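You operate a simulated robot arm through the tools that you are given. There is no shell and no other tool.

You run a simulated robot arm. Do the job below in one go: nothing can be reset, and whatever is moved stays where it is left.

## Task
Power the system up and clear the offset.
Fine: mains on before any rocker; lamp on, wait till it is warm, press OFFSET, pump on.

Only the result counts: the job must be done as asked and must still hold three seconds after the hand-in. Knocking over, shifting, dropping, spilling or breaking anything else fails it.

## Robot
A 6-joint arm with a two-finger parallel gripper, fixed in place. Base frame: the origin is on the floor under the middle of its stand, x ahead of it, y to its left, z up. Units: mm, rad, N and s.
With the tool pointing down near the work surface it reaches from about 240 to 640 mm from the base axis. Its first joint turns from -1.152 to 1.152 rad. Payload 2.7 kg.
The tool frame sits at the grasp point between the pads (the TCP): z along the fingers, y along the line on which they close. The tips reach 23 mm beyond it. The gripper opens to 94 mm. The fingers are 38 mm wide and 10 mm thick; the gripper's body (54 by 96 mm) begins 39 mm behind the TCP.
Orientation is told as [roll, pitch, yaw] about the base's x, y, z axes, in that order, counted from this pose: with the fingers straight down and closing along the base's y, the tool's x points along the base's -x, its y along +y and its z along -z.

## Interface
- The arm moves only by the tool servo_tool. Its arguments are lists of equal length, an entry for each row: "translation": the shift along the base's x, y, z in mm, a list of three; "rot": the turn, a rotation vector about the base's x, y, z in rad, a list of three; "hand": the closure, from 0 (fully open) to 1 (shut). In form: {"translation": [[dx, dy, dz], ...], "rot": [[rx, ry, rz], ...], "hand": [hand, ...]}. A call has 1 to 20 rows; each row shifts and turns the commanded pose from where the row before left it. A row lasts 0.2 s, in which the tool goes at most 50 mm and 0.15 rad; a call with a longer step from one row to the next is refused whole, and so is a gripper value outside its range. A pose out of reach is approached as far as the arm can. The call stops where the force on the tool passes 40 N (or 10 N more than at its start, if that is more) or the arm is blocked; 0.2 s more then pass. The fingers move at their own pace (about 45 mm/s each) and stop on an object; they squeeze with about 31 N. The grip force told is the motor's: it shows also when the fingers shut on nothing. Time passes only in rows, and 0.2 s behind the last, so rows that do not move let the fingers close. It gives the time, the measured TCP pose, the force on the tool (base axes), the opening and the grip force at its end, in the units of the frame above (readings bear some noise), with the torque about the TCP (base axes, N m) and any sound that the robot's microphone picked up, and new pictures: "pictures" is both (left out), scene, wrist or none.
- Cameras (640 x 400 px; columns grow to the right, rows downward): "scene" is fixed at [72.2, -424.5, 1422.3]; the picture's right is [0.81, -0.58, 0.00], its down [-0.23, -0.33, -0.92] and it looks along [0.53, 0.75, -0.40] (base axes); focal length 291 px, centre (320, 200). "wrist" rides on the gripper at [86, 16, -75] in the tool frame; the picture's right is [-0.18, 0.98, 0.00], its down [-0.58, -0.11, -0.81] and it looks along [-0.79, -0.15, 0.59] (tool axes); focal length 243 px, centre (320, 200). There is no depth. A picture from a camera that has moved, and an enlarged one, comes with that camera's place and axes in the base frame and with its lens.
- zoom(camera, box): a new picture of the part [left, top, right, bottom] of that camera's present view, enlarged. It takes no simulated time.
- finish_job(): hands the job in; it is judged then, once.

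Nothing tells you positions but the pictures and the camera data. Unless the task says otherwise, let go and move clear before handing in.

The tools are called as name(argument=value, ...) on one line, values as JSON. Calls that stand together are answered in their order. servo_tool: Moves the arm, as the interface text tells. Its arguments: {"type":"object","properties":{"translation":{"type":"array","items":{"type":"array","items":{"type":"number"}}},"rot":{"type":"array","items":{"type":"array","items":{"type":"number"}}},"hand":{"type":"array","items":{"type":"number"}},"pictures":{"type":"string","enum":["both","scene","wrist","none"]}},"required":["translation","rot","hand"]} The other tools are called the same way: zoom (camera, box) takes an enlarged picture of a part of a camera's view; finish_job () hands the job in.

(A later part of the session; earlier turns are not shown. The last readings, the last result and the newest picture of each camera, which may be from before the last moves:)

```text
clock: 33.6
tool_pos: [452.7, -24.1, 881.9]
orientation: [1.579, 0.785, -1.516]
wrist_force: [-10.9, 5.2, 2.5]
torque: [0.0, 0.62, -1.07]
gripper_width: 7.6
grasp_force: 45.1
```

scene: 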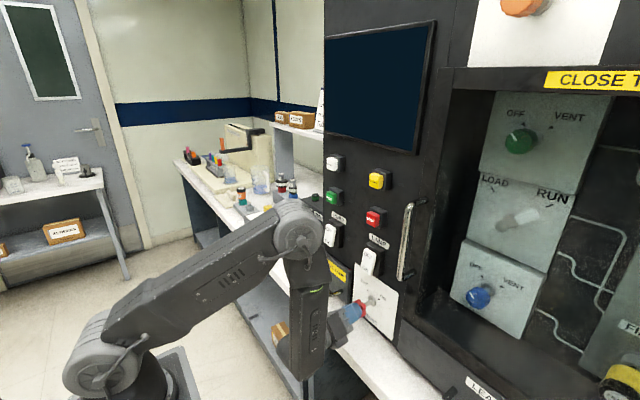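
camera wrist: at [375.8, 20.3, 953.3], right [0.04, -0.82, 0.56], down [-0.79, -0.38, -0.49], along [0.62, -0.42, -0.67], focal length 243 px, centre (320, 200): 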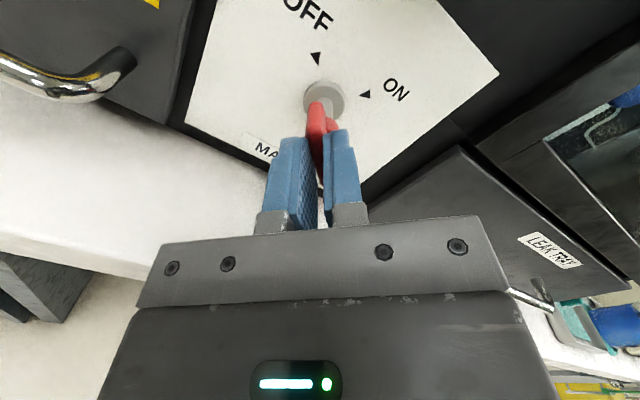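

The load is mostly relieved. I'll start the clockwise turn with a few small steps, checking forces.

servo_tool(translation=[[0, 0, 0], [0, 0, 0], [0, 0, 0], [0, 0, 0]], rot=[[0.08, 0.0044, 0], [0.08, 0.0044, 0], [0.08, 0.0044, 0], [0.08, 0.0044, 0]], hand=[1, 1, 1, 1])

zoom(camera="scene", box=[320, 270, 400, 330])

```text
clock: 34.6
tool_pos: [453.1, -26.1, 880.8]
orientation: [1.585, 1.106, -1.509]
wrist_force: [-22.0, -6.5, 9.1]
torque: [-0.07, -1.4, 0.08]
gripper_width: 8.0
grasp_force: 44.9
camera wrist: at [377.0, -5.1, 965.0], right [0.05, -0.96, 0.28], down [-0.79, -0.2, -0.57], along [0.61, -0.19, -0.77], focal length 243 px, centre (320, 200)
```

scene: 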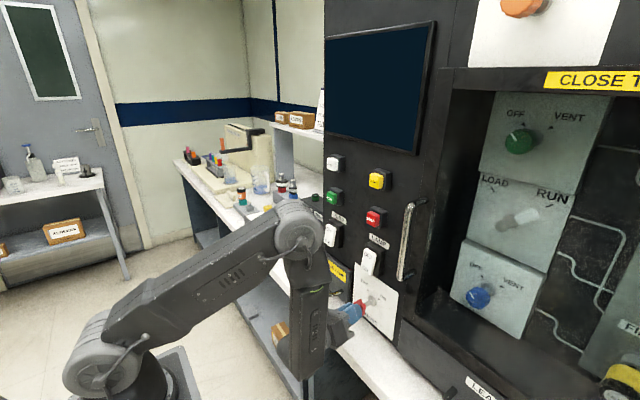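
wrist: 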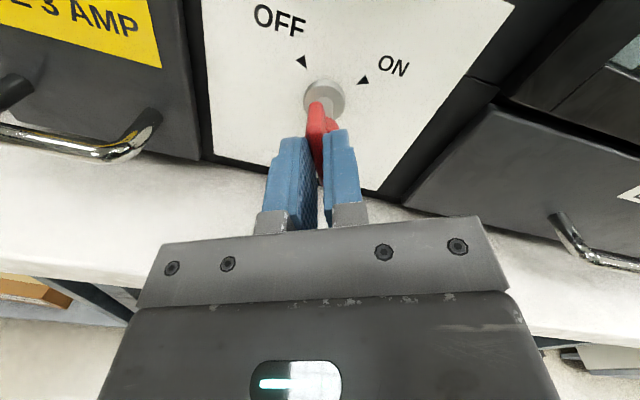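

```text
6.67 times, centred on (360, 300) of scene
camera zoom: at [71.4, -424.7, 1422.3], right [0.81, -0.58, 0.0], down [-0.23, -0.32, -0.92], along [0.53, 0.75, -0.4], focal length 1939 px, centre (53, -467)
```

zoom: 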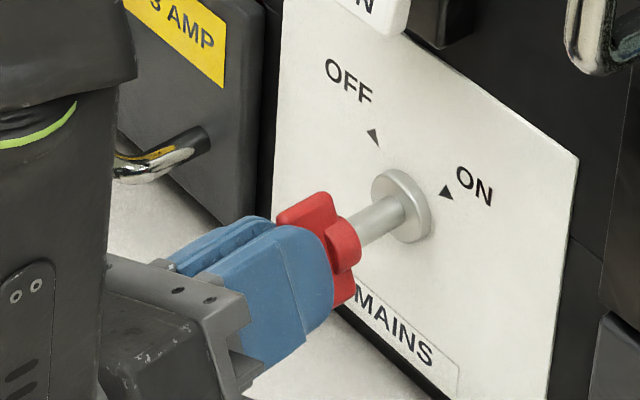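

The bar is turning with the gripper. I'll continue, easing off slightly in x to reduce the axial load.

servo_tool(translation=[[-0.5, 0, 0], [-0.5, 0, 0], [0, 0, 0], [0, 0, 0]], rot=[[0.08, 0.0044, 0], [0.08, 0.0044, 0], [0.08, 0.0044, 0], [0.08, 0.0044, 0]], hand=[1, 1, 1, 1], pictures="none")

```text
clock: 35.6
tool_pos: [454.0, -25.1, 882.4]
orientation: [1.603, 1.425, -1.494]
wrist_force: [4.7, -13.1, 5.1]
torque: [-0.08, -1.62, -0.46]
gripper_width: 7.9
grasp_force: 45.1
```

servo_tool(translation=[[0, 0, 0], [0, 0, 0], [0, 0, 0], [0, 0, 0]], rot=[[0.08, 0.0044, 0], [0.08, 0.0044, 0], [0.08, 0.0044, 0], [0.08, 0.0044, 0]], hand=[1, 1, 1, 1])

zoom(camera="scene", box=[320, 270, 400, 330])

```text
clock: 36.6
tool_pos: [453.4, -24.6, 880.6]
orientation: [-1.589, 1.394, 1.597]
wrist_force: [6.8, -21.5, 10.9]
torque: [-0.07, -1.21, -0.94]
gripper_width: 8.3
grasp_force: 44.9
camera wrist: at [379.8, -61.1, 963.0], right [0.04, -0.93, -0.35], down [-0.81, 0.18, -0.56], along [0.58, 0.31, -0.75], focal length 243 px, centre (320, 200)
```

scene: 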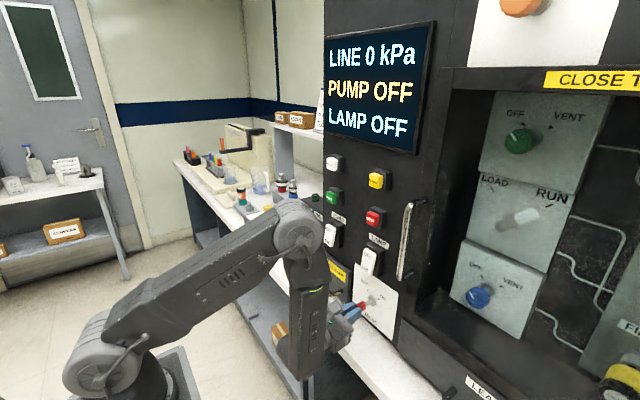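
wrist: 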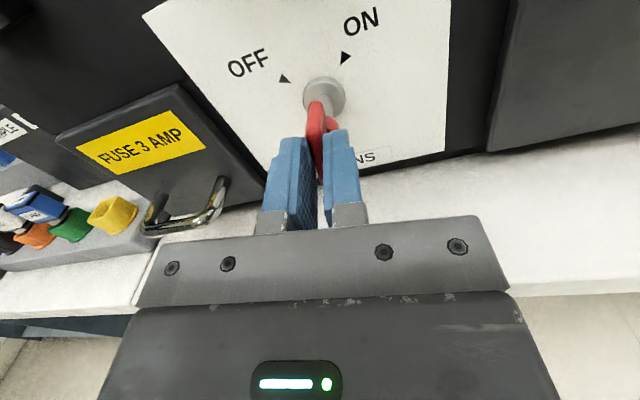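

```text
6.67 times, centred on (360, 300) of scene
camera zoom: at [72.1, -425.1, 1422.1], right [0.81, -0.58, 0.0], down [-0.23, -0.32, -0.92], along [0.53, 0.75, -0.4], focal length 1939 px, centre (53, -467)
```

zoom: 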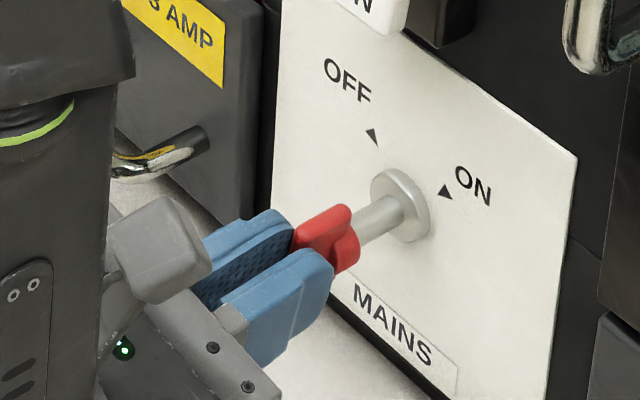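

The mains is on: the screen shows LINE 0 kPa, PUMP OFF, LAMP OFF. I'll carry on turning to the full ON mark, easing the side load.

servo_tool(translation=[[0, -1, 0.5], [0, -0.5, 0.5], [0, 0, 0], [0, 0, 0]], rot=[[0.08, 0.0044, 0], [0.08, 0.0044, 0], [0.08, 0.0044, 0], [0.08, 0.0044, 0]], hand=[1, 1, 1, 1], pictures="none")

```text
clock: 37.6
tool_pos: [453.8, -25.7, 881.8]
orientation: [-1.566, 1.073, 1.619]
wrist_force: [13.9, -14.0, 1.6]
torque: [0.0, -0.68, -1.03]
gripper_width: 8.3
grasp_force: 45.2
```

servo_tool(translation=[[0, -0.5, 0], [0, 0, 0], [0, 0, 0], [0, 0, 0]], rot=[[0.08, 0.0044, 0], [0.08, 0.0044, 0], [0.08, 0.0044, 0], [0.05, 0.0027, 0]], hand=[1, 1, 1, 1])

zoom(camera="wrist", box=[220, 20, 420, 180])

zoom(camera="scene", box=[320, 270, 400, 330])

```text
clock: 38.6
tool_pos: [451.9, -27.8, 881.4]
orientation: [-1.562, 0.784, 1.622]
wrist_force: [14.4, -9.8, -6.2]
torque: [-0.1, -0.38, -1.17]
gripper_width: 8.1
grasp_force: 45.2
camera wrist: at [381.7, -103.9, 930.4], right [0.02, -0.56, -0.83], down [-0.83, 0.45, -0.33], along [0.56, 0.69, -0.46], focal length 243 px, centre (320, 200)
```

scene: 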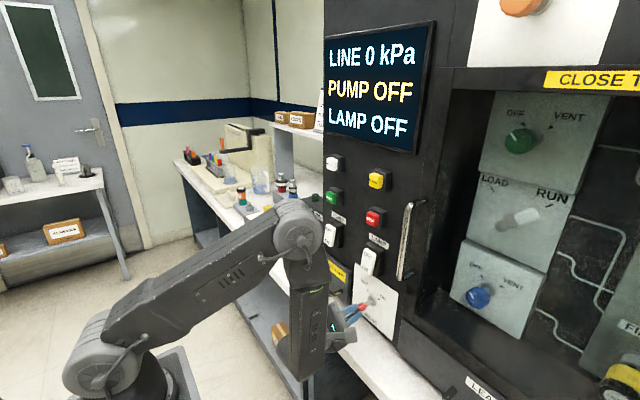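
wrist: 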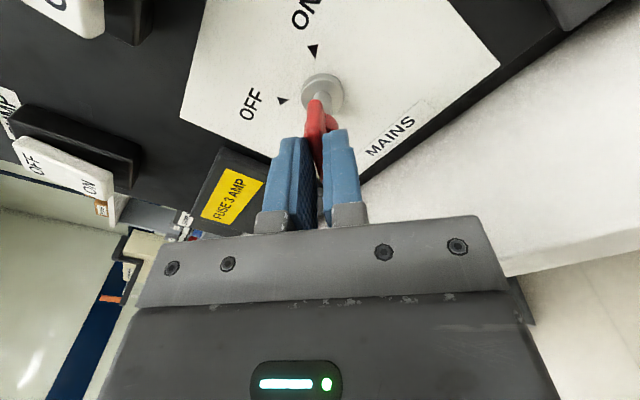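

```text
2.50 times, centred on (320, 100) of wrist
camera zoom: at [381.7, -103.9, 930.4], right [0.02, -0.56, -0.83], down [-0.83, 0.45, -0.33], along [0.56, 0.69, -0.46], focal length 606 px, centre (320, 450)
```

zoom: 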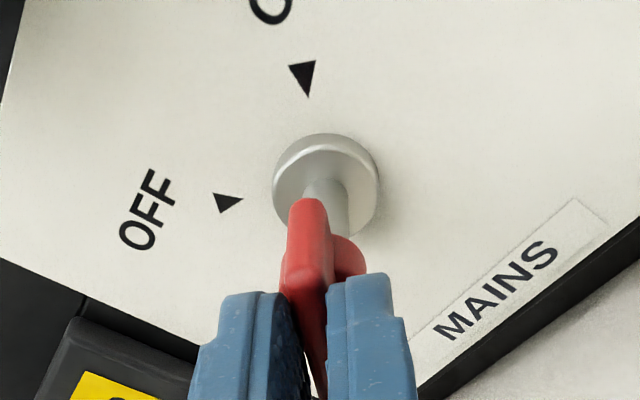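

```text
6.67 times, centred on (360, 300) of scene
camera zoom: at [72.6, -424.8, 1422.2], right [0.81, -0.58, 0.0], down [-0.23, -0.32, -0.92], along [0.53, 0.75, -0.4], focal length 1939 px, centre (53, -467)
```

zoom: 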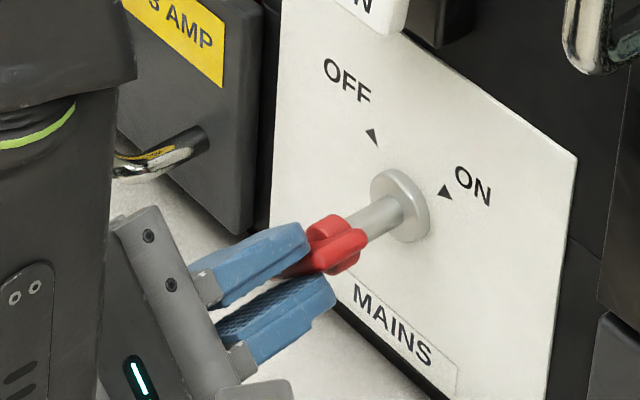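

The bar now points at ON and the screen is live. I'll release and pull straight back.

servo_tool(translation=[[0, 0, 0], [0, 0, 0], [0, 0, 0], [-8, 0, 0], [-10, 0, 0], [-12, 0, 0], [-15, 0, 0], [-15, 0, 0]], rot=[[0, 0, 0], [0, 0, 0], [0, 0, 0], [0, 0, 0], [0, 0, 0], [0, 0, 0], [0, 0, 0], [0, 0, 0]], hand=[0.5, 0.5, 0.5, 0.5, 0.5, 0.5, 0.5, 0.5])

zoom(camera="scene", box=[320, 200, 420, 330])

```text
clock: 40.4
tool_pos: [391.1, -26.3, 881.6]
orientation: [-1.566, 0.786, 1.625]
wrist_force: [-0.6, 0.2, 0.6]
torque: [0.03, -0.02, -0.02]
gripper_width: 46.9
grasp_force: 0.0
camera wrist: at [321.2, -103.2, 930.8], right [0.03, -0.56, -0.83], down [-0.83, 0.45, -0.33], along [0.56, 0.69, -0.46], focal length 243 px, centre (320, 200)
```

scene: 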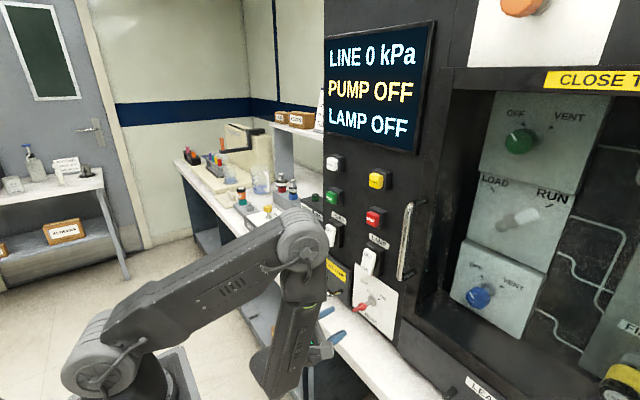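
wrist: 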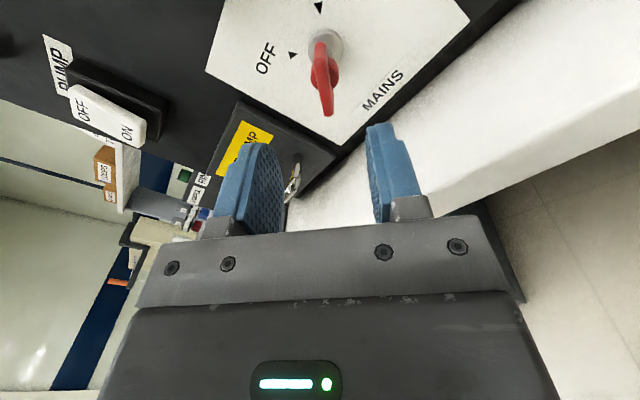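

```text
3.08 times, centred on (370, 265) of scene
camera zoom: at [72.2, -424.5, 1422.3], right [0.81, -0.58, 0.0], down [-0.23, -0.33, -0.92], along [0.53, 0.75, -0.4], focal length 895 px, centre (166, 0)
```

zoom: 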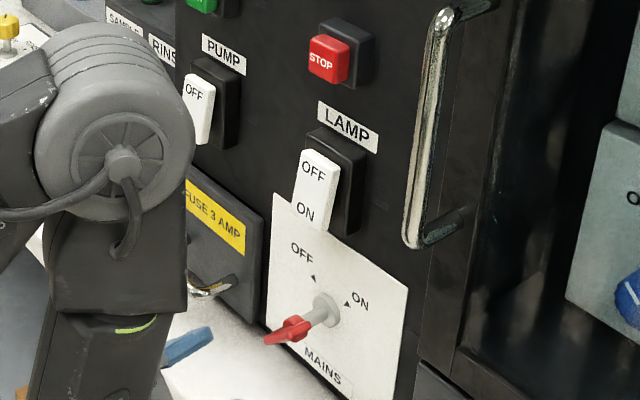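

The mains bar sits at ON with nothing disturbed. Next I'll close the fingers, rise to rocker height and roll to 90° so the closed tips are 38 mm wide and 20 mm tall.

servo_tool(translation=[[0, 0, 6.5], [0, 0, 6.5], [0, 0, 6.5], [0, 0, 6.5], [0, 0, 6.5], [0, 0, 6.5], [0, 0, 6.5], [0, 0, 6.5], [0, 0, 6.5], [0, 0, 6.5], [0, 0, 6.5], [0, 0, 6.5], [0, 0, 6.5], [0, 0, 6.5], [0, 0, 6.5], [0, 0, 6.5], [0, 0, 6.5]], rot=[[-0.1386, -0.0076, 0], [-0.1386, -0.0076, 0], [-0.1386, -0.0076, 0], [-0.1386, -0.0076, 0], [-0.1386, -0.0076, 0], [-0.1386, -0.0076, 0], [-0.1386, -0.0076, 0], [-0.1386, -0.0076, 0], [-0.1386, -0.0076, 0], [-0.1386, -0.0076, 0], [-0.1386, -0.0076, 0], [-0.1386, -0.0076, 0], [-0.1386, -0.0076, 0], [-0.1386, -0.0076, 0], [-0.1386, -0.0076, 0], [-0.1386, -0.0076, 0], [-0.1386, -0.0076, 0]], hand=[1, 1, 1, 1, 1, 1, 1, 1, 1, 1, 1, 1, 1, 1, 1, 1, 1])

zoom(camera="scene", box=[300, 200, 420, 320])

```text
clock: 44.0
tool_pos: [392.1, -26.2, 993.1]
orientation: [1.576, -0.006, -1.514]
wrist_force: [0.1, -0.5, 0.3]
torque: [0.0, 0.01, -0.02]
gripper_width: 0.3
grasp_force: 31.4
camera wrist: at [312.8, 55.1, 1007.0], right [0.01, -0.18, 0.98], down [-0.77, -0.63, -0.11], along [0.64, -0.76, -0.14], focal length 243 px, centre (320, 200)
```

scene: 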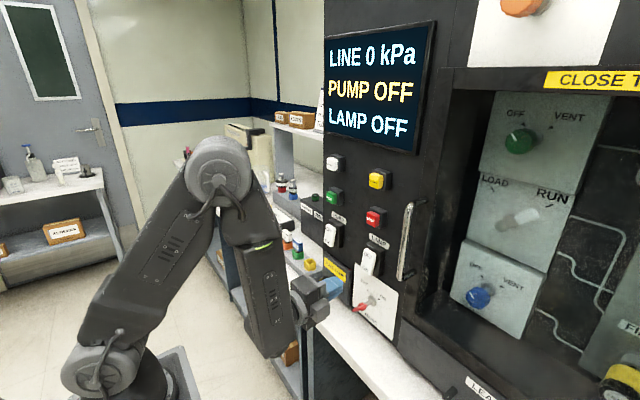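
wrist: 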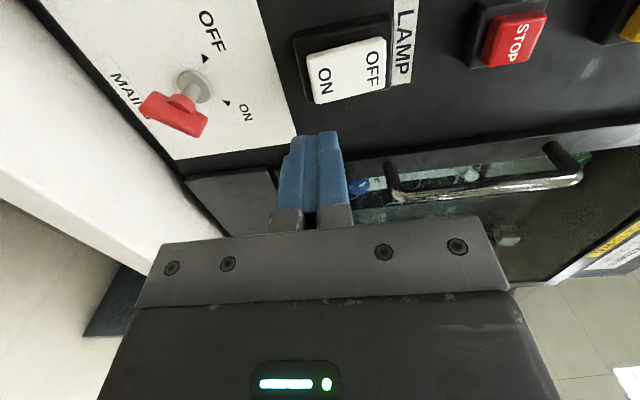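

```text
3.33 times, centred on (360, 260) of scene
camera zoom: at [72.2, -424.5, 1422.3], right [0.81, -0.58, 0.0], down [-0.23, -0.33, -0.92], along [0.53, 0.75, -0.4], focal length 970 px, centre (187, 0)
```

zoom: 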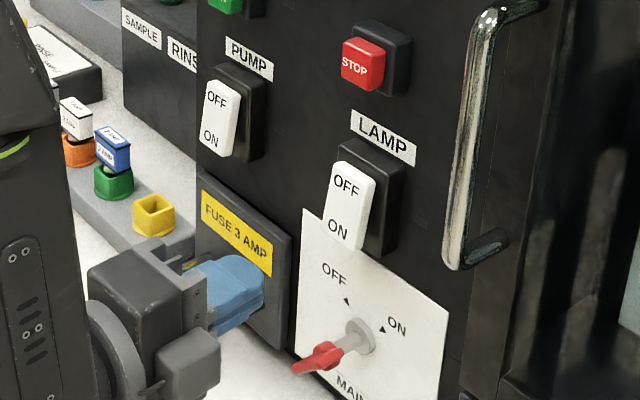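

The LAMP rocker spans z≈985–1040 around y≈-24, and ON is its lower half. I'll advance the closed fingertips toward z≈995, then press in small steps.

servo_tool(translation=[[12, 0, 0.5], [12, 0, 0.5], [12, 0, 0.5], [12, 0, 0], [8, 0, 0], [4, 0, 0], [0, 0, 0]], rot=[[0, 0, 0], [0, 0, 0], [0, 0, 0], [0, 0, 0], [0, 0, 0], [0, 0, 0], [0, 0, 0]], hand=[1, 1, 1, 1, 1, 1, 1])

zoom(camera="scene", box=[320, 220, 400, 300])

zoom(camera="wrist", box=[220, 40, 420, 220])

```text
clock: 45.6
tool_pos: [453.1, -27.3, 993.8]
orientation: [1.576, -0.002, -1.514]
wrist_force: [0.9, 0.3, 0.2]
torque: [-0.01, -0.01, 0.02]
gripper_width: 0.1
grasp_force: 31.2
camera wrist: at [373.3, 55.3, 1009.0], right [0.01, -0.18, 0.98], down [-0.77, -0.63, -0.11], along [0.64, -0.76, -0.14], focal length 243 px, centre (320, 200)
```

scene: 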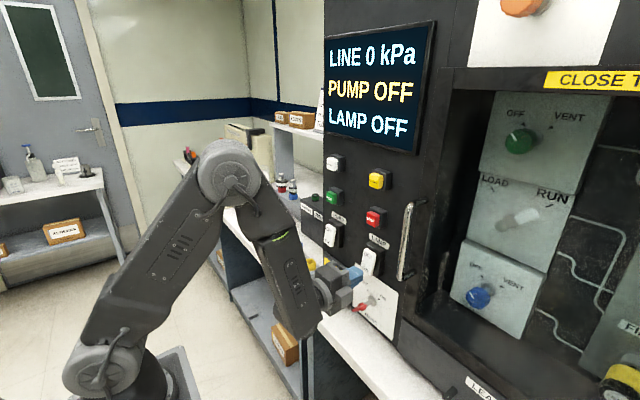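
wrist: 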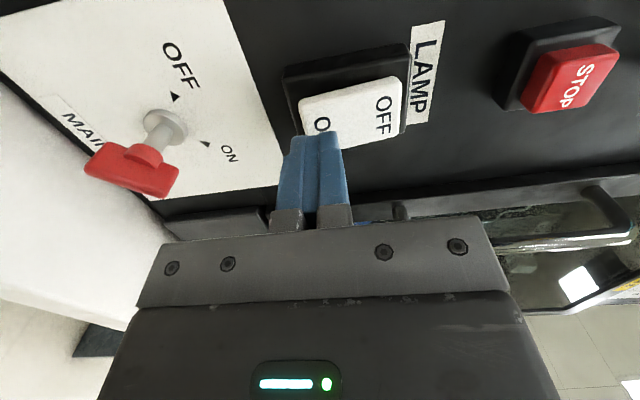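

```text
5.00 times, centred on (360, 260) of scene
camera zoom: at [72.2, -424.5, 1422.3], right [0.81, -0.58, 0.0], down [-0.23, -0.33, -0.92], along [0.53, 0.75, -0.4], focal length 1454 px, centre (120, -100)
```

zoom: 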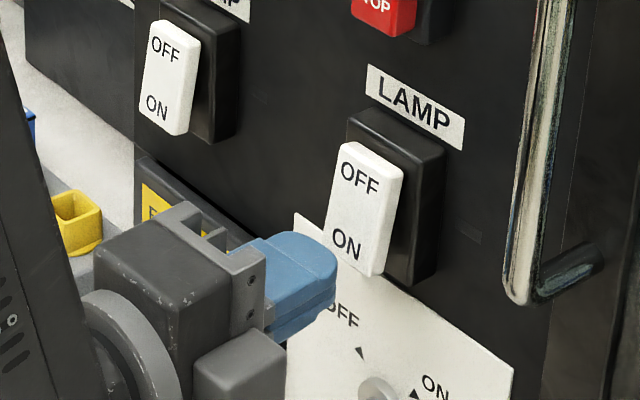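

```text
2.22 times, centred on (320, 130) of wrist
camera zoom: at [373.3, 55.3, 1009.0], right [0.01, -0.18, 0.98], down [-0.77, -0.63, -0.11], along [0.64, -0.76, -0.14], focal length 539 px, centre (320, 356)
```

zoom: 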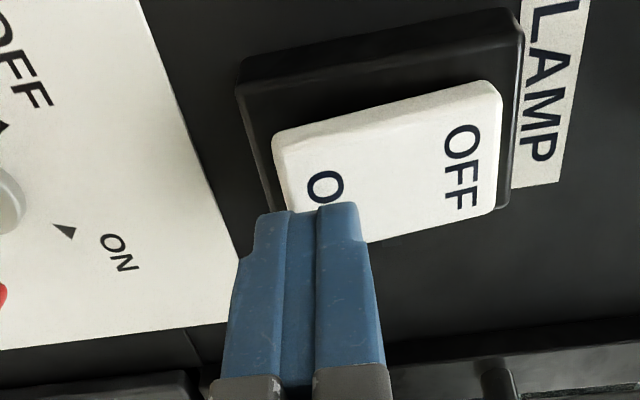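

The tips are lined up on the ON half. I'll press forward in 2 mm steps and watch the force and the display.

servo_tool(translation=[[2, 0, 1], [2, 0, 1], [2, 0, 0], [2, 0, 0], [2, 0, 0], [2, 0, 0], [2, 0, 0]], rot=[[0, 0, 0], [0, 0, 0], [0, 0, 0], [0, 0, 0], [0, 0, 0], [0, 0, 0], [0, 0, 0]], hand=[1, 1, 1, 1, 1, 1, 1])

zoom(camera="scene", box=[320, 220, 400, 300])

```text
clock: 47.2
tool_pos: [466.9, -25.7, 997.2]
orientation: [1.577, -0.001, -1.515]
wrist_force: [-0.8, -0.3, 0.6]
torque: [-0.02, 0.03, 0.01]
gripper_width: 0.0
grasp_force: 30.9
camera wrist: at [386.9, 55.1, 1010.8], right [0.0, -0.18, 0.98], down [-0.77, -0.63, -0.11], along [0.64, -0.76, -0.14], focal length 243 px, centre (320, 200)
```

scene: 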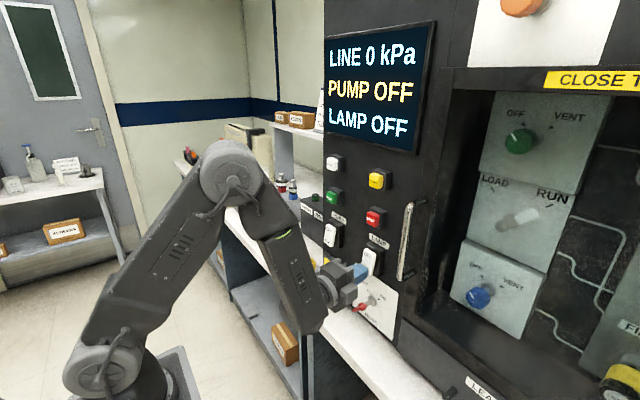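
wrist: 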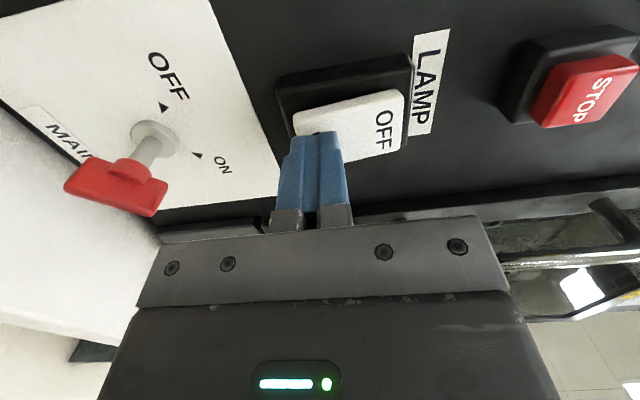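

```text
5.00 times, centred on (360, 260) of scene
camera zoom: at [72.1, -424.5, 1422.3], right [0.81, -0.58, 0.0], down [-0.23, -0.33, -0.92], along [0.53, 0.75, -0.4], focal length 1454 px, centre (120, -100)
```

zoom: 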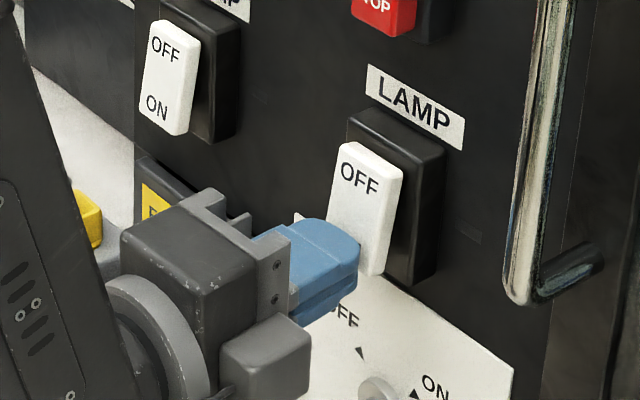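

No contact yet, so I'll continue.

servo_tool(translation=[[1.5, 0, 0], [1.5, 0, 0], [1.5, 0, 0], [1.5, 0, 0]], rot=[[0, 0, 0], [0, 0, 0], [0, 0, 0], [0, 0, 0]], hand=[1, 1, 1, 1])

zoom(camera="scene", box=[320, 220, 400, 300])

```text
clock: 48.2
tool_pos: [471.5, -24.5, 996.0]
orientation: [1.578, -0.002, -1.514]
wrist_force: [-19.0, -0.3, 5.9]
torque: [-0.13, -0.31, -0.31]
gripper_width: 0.0
grasp_force: 30.8
camera wrist: at [391.8, 55.6, 1010.8], right [0.0, -0.18, 0.98], down [-0.77, -0.63, -0.11], along [0.64, -0.76, -0.14], focal length 243 px, centre (320, 200)
```

scene: 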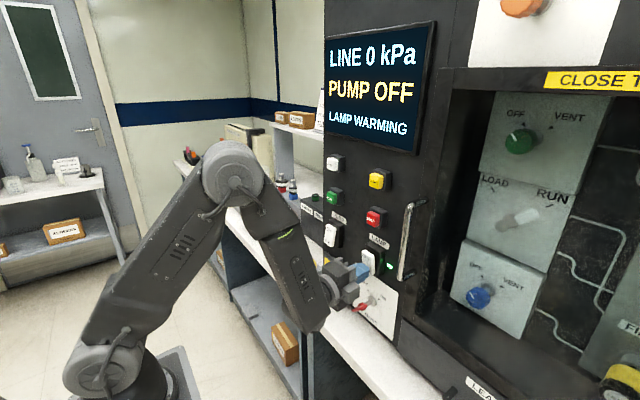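
wrist: 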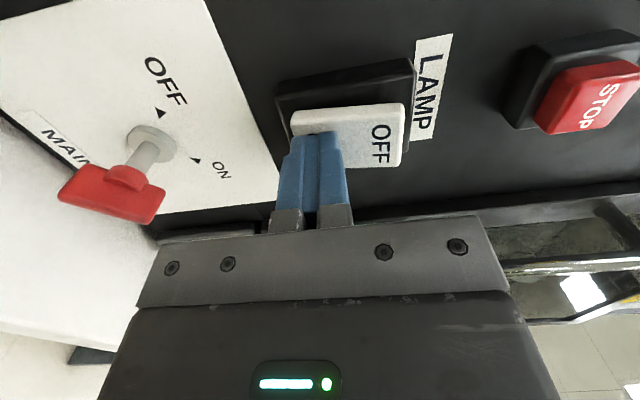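

```text
5.00 times, centred on (360, 260) of scene
camera zoom: at [71.5, -424.5, 1422.3], right [0.81, -0.58, 0.0], down [-0.23, -0.33, -0.92], along [0.53, 0.75, -0.4], focal length 1454 px, centre (120, -100)
```

zoom: 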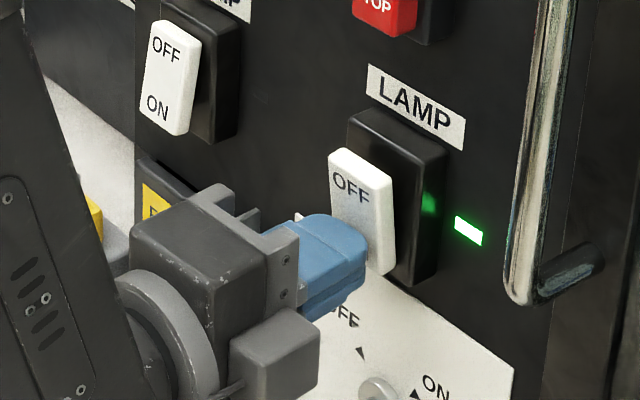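

LAMP WARMING is displayed and the green lamp indicator is lit. One more small push to seat the rocker, then I'll back off.

servo_tool(translation=[[1.5, 0, 0], [0, 0, 0], [-5, 0, 0], [-15, 0, 0], [-20, 0, 0], [-20, 0, 0]], rot=[[0, 0, 0], [0, 0, 0], [0, 0, 0], [0, 0, 0], [0, 0, 0], [0, 0, 0]], hand=[1, 1, 1, 1, 1, 1])

zoom(camera="scene", box=[320, 220, 400, 300])

zoom(camera="scene", box=[315, 10, 445, 220])

```text
clock: 48.7
tool_pos: [471.7, -25.5, 996.2]
orientation: [1.576, -0.002, -1.514]
wrist_force: [-17.0, -1.9, 5.3]
torque: [-0.06, -0.29, -0.31]
gripper_width: 0.0
grasp_force: 30.9
stopped in row 2: the force on the tool passed its limit at 42 N (the readings are from after the stop); the commanded pose is now the measured one
camera wrist: at [391.7, 55.5, 1010.6], right [0.01, -0.18, 0.98], down [-0.77, -0.63, -0.11], along [0.64, -0.76, -0.14], focal length 243 px, centre (320, 200)
```

scene: 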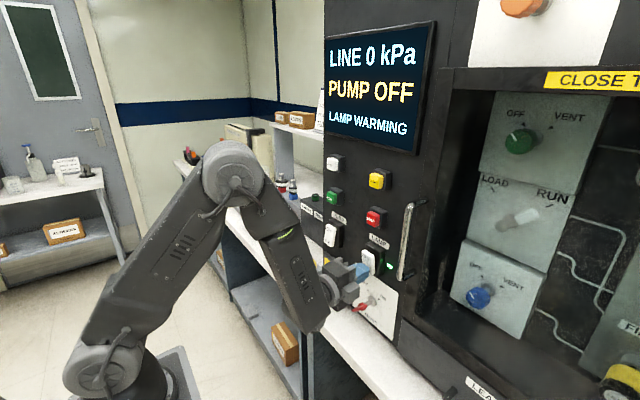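
wrist: 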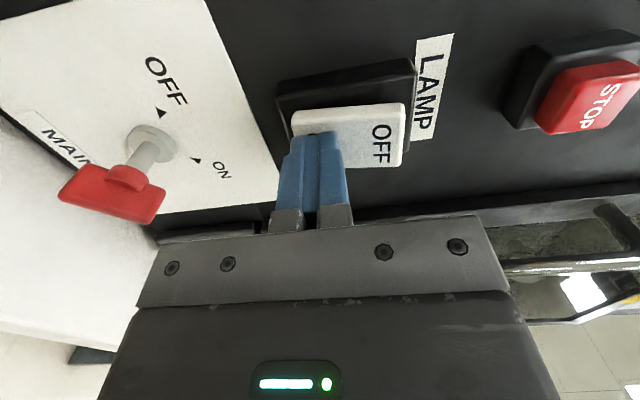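

```text
5.00 times, centred on (360, 260) of scene
camera zoom: at [71.6, -424.6, 1422.3], right [0.81, -0.58, 0.0], down [-0.23, -0.32, -0.92], along [0.53, 0.75, -0.4], focal length 1454 px, centre (120, -100)
```

zoom: 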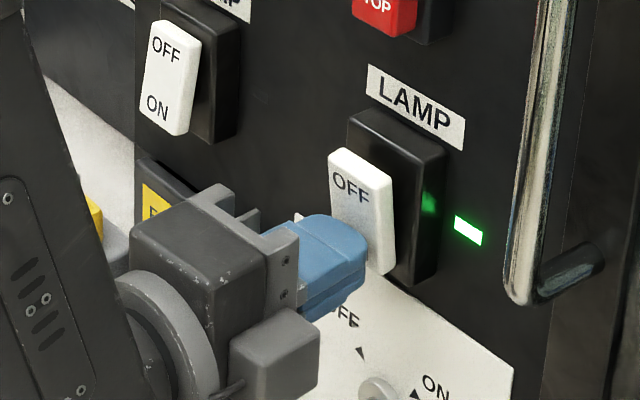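

```text
1.90 times, centred on (380, 115) of scene
camera zoom: at [71.6, -424.6, 1422.3], right [0.81, -0.58, 0.0], down [-0.23, -0.32, -0.92], along [0.53, 0.75, -0.4], focal length 554 px, centre (206, 362)
```

zoom: 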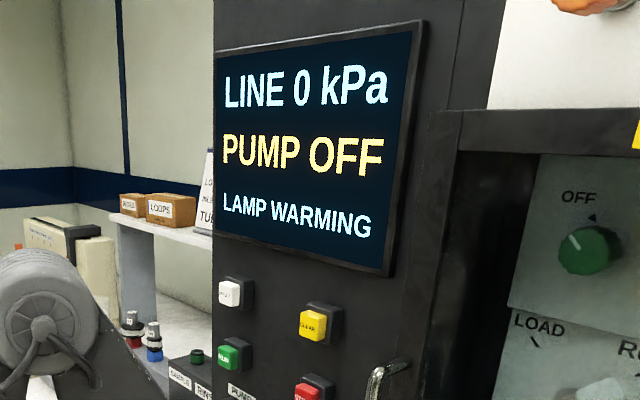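

The rocker is seated on ON (it reached its stop). I'll back off now and check that the lamp stays on.

servo_tool(translation=[[-5, 0, 0], [-15, 0, 0], [-20, 0, 0], [-20, 0, 0], [-10, 0, 0]], rot=[[0, 0, 0], [0, 0, 0], [0, 0, 0], [0, 0, 0], [0, 0, 0]], hand=[1, 1, 1, 1, 1])

zoom(camera="scene", box=[310, 150, 430, 320])

```text
clock: 49.9
tool_pos: [401.8, -26.3, 995.5]
orientation: [1.573, -0.002, -1.513]
wrist_force: [0.5, 0.5, -1.0]
torque: [-0.02, 0.0, 0.0]
gripper_width: 0.1
grasp_force: 31.2
camera wrist: at [322.5, 55.9, 1010.2], right [0.01, -0.18, 0.98], down [-0.77, -0.63, -0.11], along [0.64, -0.76, -0.14], focal length 243 px, centre (320, 200)
```

scene: 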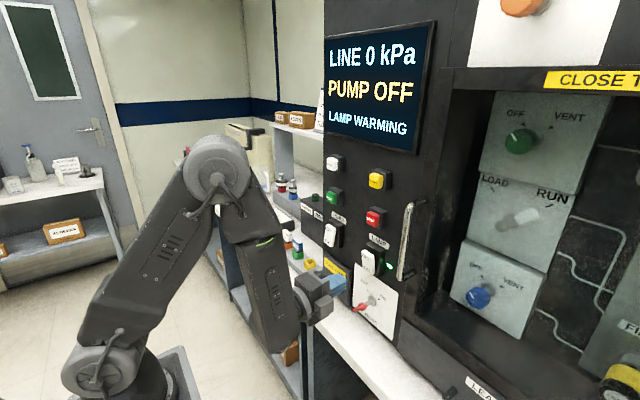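
wrist: 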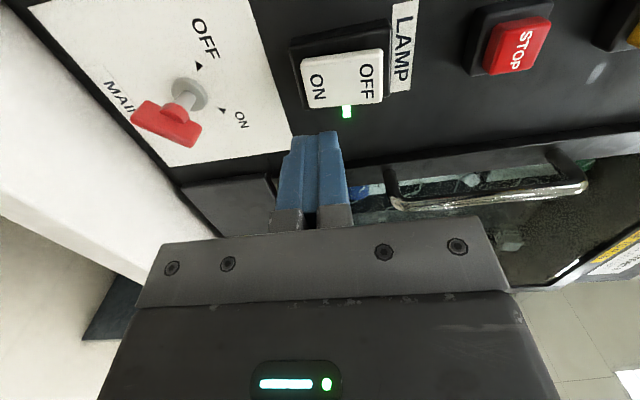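

```text
2.35 times, centred on (370, 235) of scene
camera zoom: at [72.2, -424.5, 1422.3], right [0.81, -0.58, 0.0], down [-0.23, -0.33, -0.92], along [0.53, 0.75, -0.4], focal length 684 px, centre (202, 118)
```

zoom: 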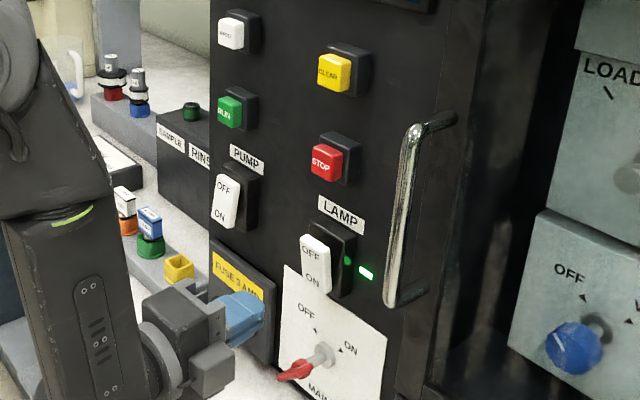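

The lamp stays on (WARMING). While it warms I'll move in front of OFFSET near (495,121,1217), adding about 25° of left yaw so the wrist stays inside its limits on the left side.

servo_tool(translation=[[0, 14.6, 22], [0, 14.6, 22], [0, 14.6, 22], [0, 14.6, 22], [0, 14.6, 22], [0, 14.6, 22], [0, 14.6, 22], [0, 14.6, 22], [0, 14.6, 22], [0, 14.6, 22], [0, 0, 0]], rot=[[0, 0, 0.038], [0, 0, 0.038], [0, 0, 0.038], [0, 0, 0.038], [0, 0, 0.038], [0, 0, 0.038], [0, 0, 0.038], [0, 0, 0.038], [0, 0, 0.038], [0, 0, 0.038], [0, 0, 0]], hand=[1, 1, 1, 1, 1, 1, 1, 1, 1, 1, 1])

zoom(camera="scene", box=[300, 20, 440, 220])

```text
clock: 52.3
tool_pos: [401.5, 119.3, 1217.2]
orientation: [1.574, -0.003, -1.135]
wrist_force: [0.6, -0.3, 0.2]
torque: [0.0, 0.04, 0.03]
gripper_width: 0.0
grasp_force: 30.9
camera wrist: at [298.5, 166.3, 1230.8], right [0.07, -0.17, 0.98], down [-0.48, -0.87, -0.11], along [0.87, -0.47, -0.14], focal length 243 px, centre (320, 200)
```

scene: 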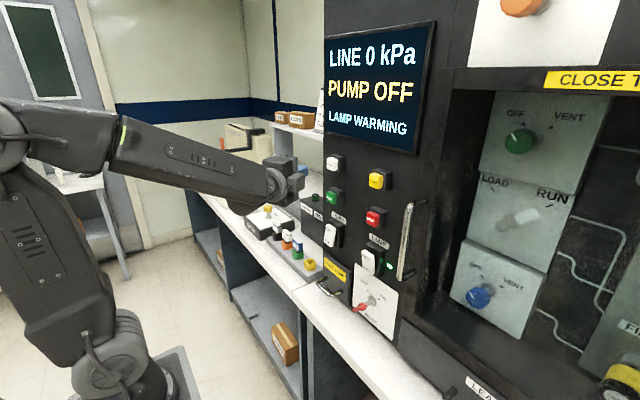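
wrist: 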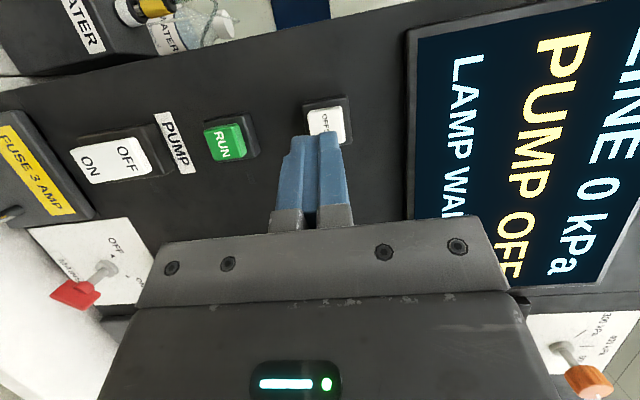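

```text
2.00 times, centred on (370, 120) of scene
camera zoom: at [72.2, -424.5, 1422.3], right [0.81, -0.58, 0.0], down [-0.23, -0.33, -0.92], along [0.53, 0.75, -0.4], focal length 582 px, centre (220, 360)
```

zoom: 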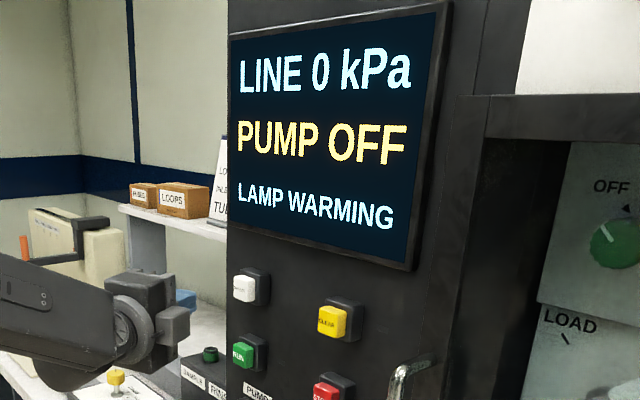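

OFFSET is straight ahead at about (494,124,1216). The lamp is still warming, so I'll hold here and wait for the display to change.

servo_tool(translation=[[0, 0, 0], [0, 0, 0], [0, 0, 0], [0, 0, 0], [0, 0, 0], [0, 0, 0], [0, 0, 0], [0, 0, 0], [0, 0, 0], [0, 0, 0], [0, 0, 0], [0, 0, 0], [0, 0, 0], [0, 0, 0], [0, 0, 0], [0, 0, 0], [0, 0, 0], [0, 0, 0], [0, 0, 0], [0, 0, 0]], rot=[[0, 0, 0], [0, 0, 0], [0, 0, 0], [0, 0, 0], [0, 0, 0], [0, 0, 0], [0, 0, 0], [0, 0, 0], [0, 0, 0], [0, 0, 0], [0, 0, 0], [0, 0, 0], [0, 0, 0], [0, 0, 0], [0, 0, 0], [0, 0, 0], [0, 0, 0], [0, 0, 0], [0, 0, 0], [0, 0, 0]], hand=[1, 1, 1, 1, 1, 1, 1, 1, 1, 1, 1, 1, 1, 1, 1, 1, 1, 1, 1, 1], pictures="scene")

```text
clock: 56.5
tool_pos: [402.6, 119.9, 1216.8]
orientation: [1.574, -0.002, -1.133]
wrist_force: [-0.1, 0.5, 0.8]
torque: [0.01, -0.02, -0.04]
gripper_width: 0.0
grasp_force: 30.5
```

scene: 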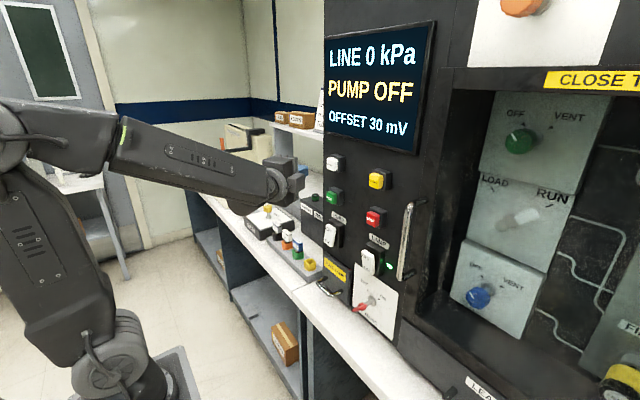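

The display now reads OFFSET 30 mV, so the lamp is warm. I'll approach the OFFSET button.

servo_tool(translation=[[12, 0, 0], [12, 0, 0], [12, 0, 0], [10, 0, 0], [6, 0, 0], [3, 0, 0], [0, 0, 0]], rot=[[0, 0, 0], [0, 0, 0], [0, 0, 0], [0, 0, 0], [0, 0, 0], [0, 0, 0], [0, 0, 0]], hand=[1, 1, 1, 1, 1, 1, 1])

zoom(camera="wrist", box=[220, 40, 440, 220])

zoom(camera="scene", box=[290, 130, 390, 210])

```text
clock: 58.1
tool_pos: [456.8, 119.6, 1215.4]
orientation: [1.575, -0.001, -1.133]
wrist_force: [0.1, -0.1, -0.1]
torque: [0.01, 0.0, 0.01]
gripper_width: 0.0
grasp_force: 30.4
camera wrist: at [353.3, 166.4, 1230.3], right [0.07, -0.17, 0.98], down [-0.48, -0.87, -0.11], along [0.87, -0.47, -0.14], focal length 243 px, centre (320, 200)
```

scene: 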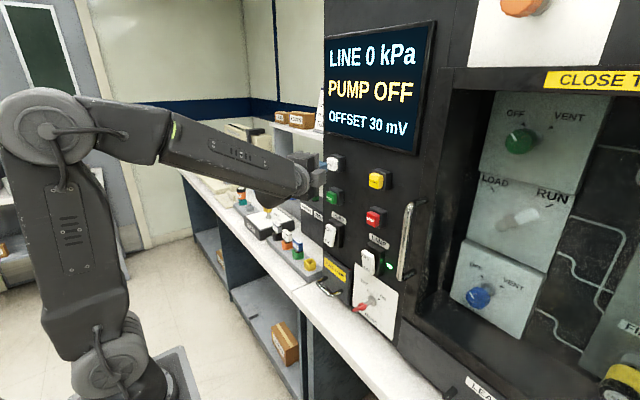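
wrist: 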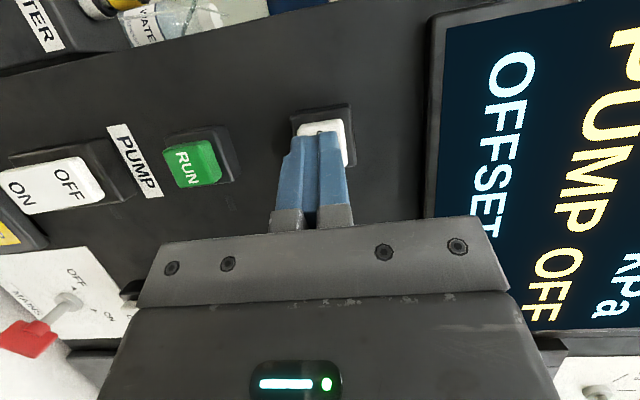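

```text
2.22 times, centred on (330, 130) of wrist
camera zoom: at [353.3, 166.4, 1230.3], right [0.07, -0.17, 0.98], down [-0.48, -0.87, -0.11], along [0.87, -0.47, -0.14], focal length 539 px, centre (298, 356)
```

zoom: 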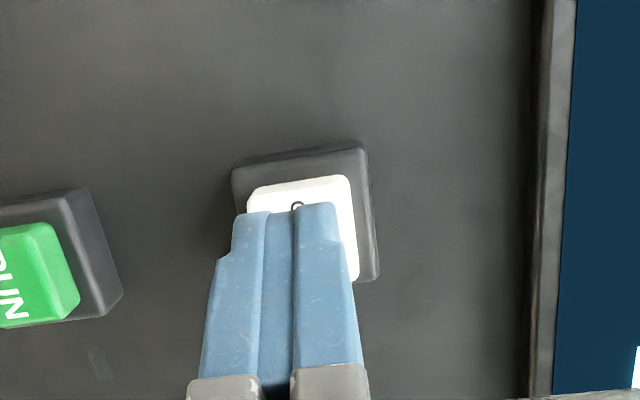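

```text
5.00 times, centred on (340, 170) of scene
camera zoom: at [72.2, -424.5, 1422.3], right [0.81, -0.58, 0.0], down [-0.23, -0.33, -0.92], along [0.53, 0.75, -0.4], focal length 1454 px, centre (220, 350)
```

zoom: 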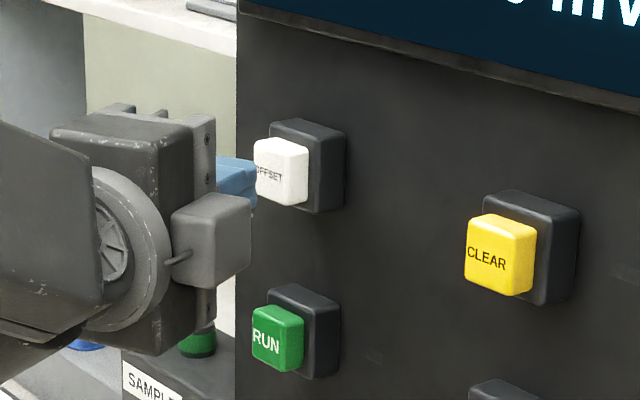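

The tip is aligned within a few mm. I'll nudge up 2 mm and press in small steps.

servo_tool(translation=[[2, 0, 1], [2, 0, 1], [2, 0, 0], [2, 0, 0], [2, 0, 0], [1.5, 0, 0]], rot=[[0, 0, 0], [0, 0, 0], [0, 0, 0], [0, 0, 0], [0, 0, 0], [0, 0, 0]], hand=[1, 1, 1, 1, 1, 1])

zoom(camera="scene", box=[290, 130, 390, 210])

```text
clock: 59.5
tool_pos: [469.5, 120.1, 1217.4]
orientation: [1.574, -0.001, -1.133]
wrist_force: [-0.9, 0.4, 0.2]
torque: [-0.01, -0.01, 0.01]
gripper_width: 0.0
grasp_force: 30.7
camera wrist: at [364.7, 166.0, 1232.4], right [0.07, -0.17, 0.98], down [-0.48, -0.87, -0.11], along [0.87, -0.47, -0.14], focal length 243 px, centre (320, 200)
```

scene: 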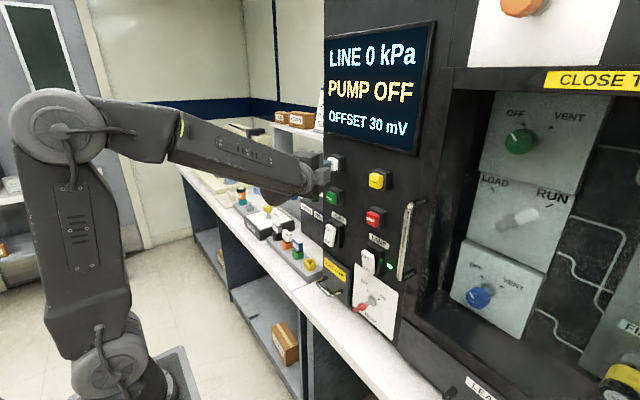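
wrist: 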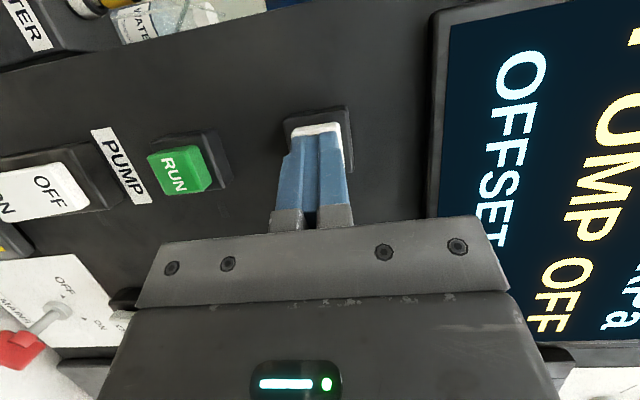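

```text
5.00 times, centred on (340, 170) of scene
camera zoom: at [72.1, -424.5, 1422.3], right [0.81, -0.58, 0.0], down [-0.23, -0.33, -0.92], along [0.53, 0.75, -0.4], focal length 1454 px, centre (220, 350)
```

zoom: 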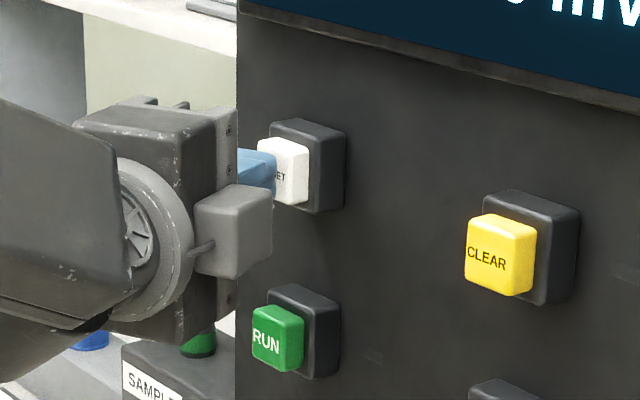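

Nearly touching. I'll press on in 1.5 mm steps.

servo_tool(translation=[[1.5, 0, 0], [1.5, 0, 0], [1.5, 0, 0], [1, 0, 0]], rot=[[0, 0, 0], [0, 0, 0], [0, 0, 0], [0, 0, 0]], hand=[1, 1, 1, 1])

zoom(camera="scene", box=[290, 130, 390, 210])

```text
clock: 60.5
tool_pos: [473.0, 119.9, 1217.5]
orientation: [1.574, -0.003, -1.133]
wrist_force: [-4.7, -0.2, -0.6]
torque: [0.06, 0.02, -0.04]
gripper_width: 0.1
grasp_force: 30.9
heard: click
camera wrist: at [369.8, 166.1, 1232.1], right [0.07, -0.17, 0.98], down [-0.48, -0.87, -0.11], along [0.87, -0.47, -0.14], focal length 243 px, centre (320, 200)
```

scene: 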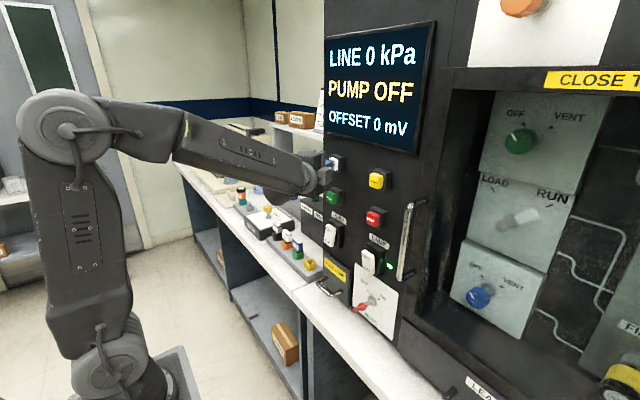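
wrist: 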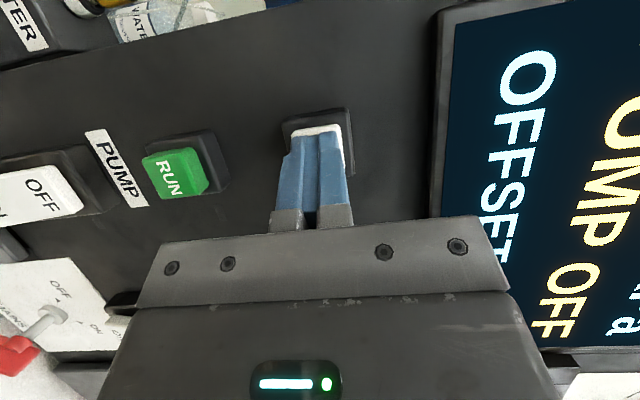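

```text
5.00 times, centred on (340, 170) of scene
camera zoom: at [72.0, -424.5, 1422.3], right [0.81, -0.58, 0.0], down [-0.23, -0.33, -0.92], along [0.53, 0.75, -0.4], focal length 1454 px, centre (220, 350)
```

zoom: 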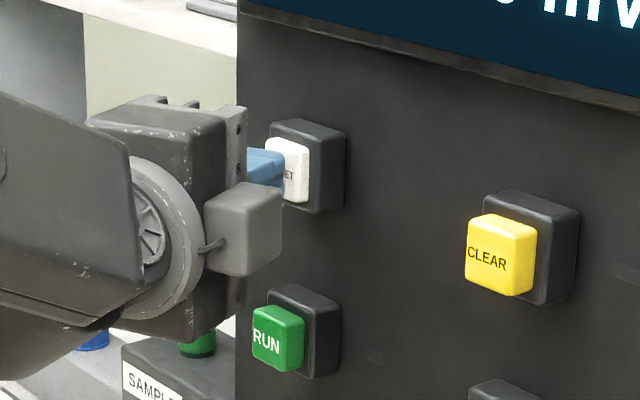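

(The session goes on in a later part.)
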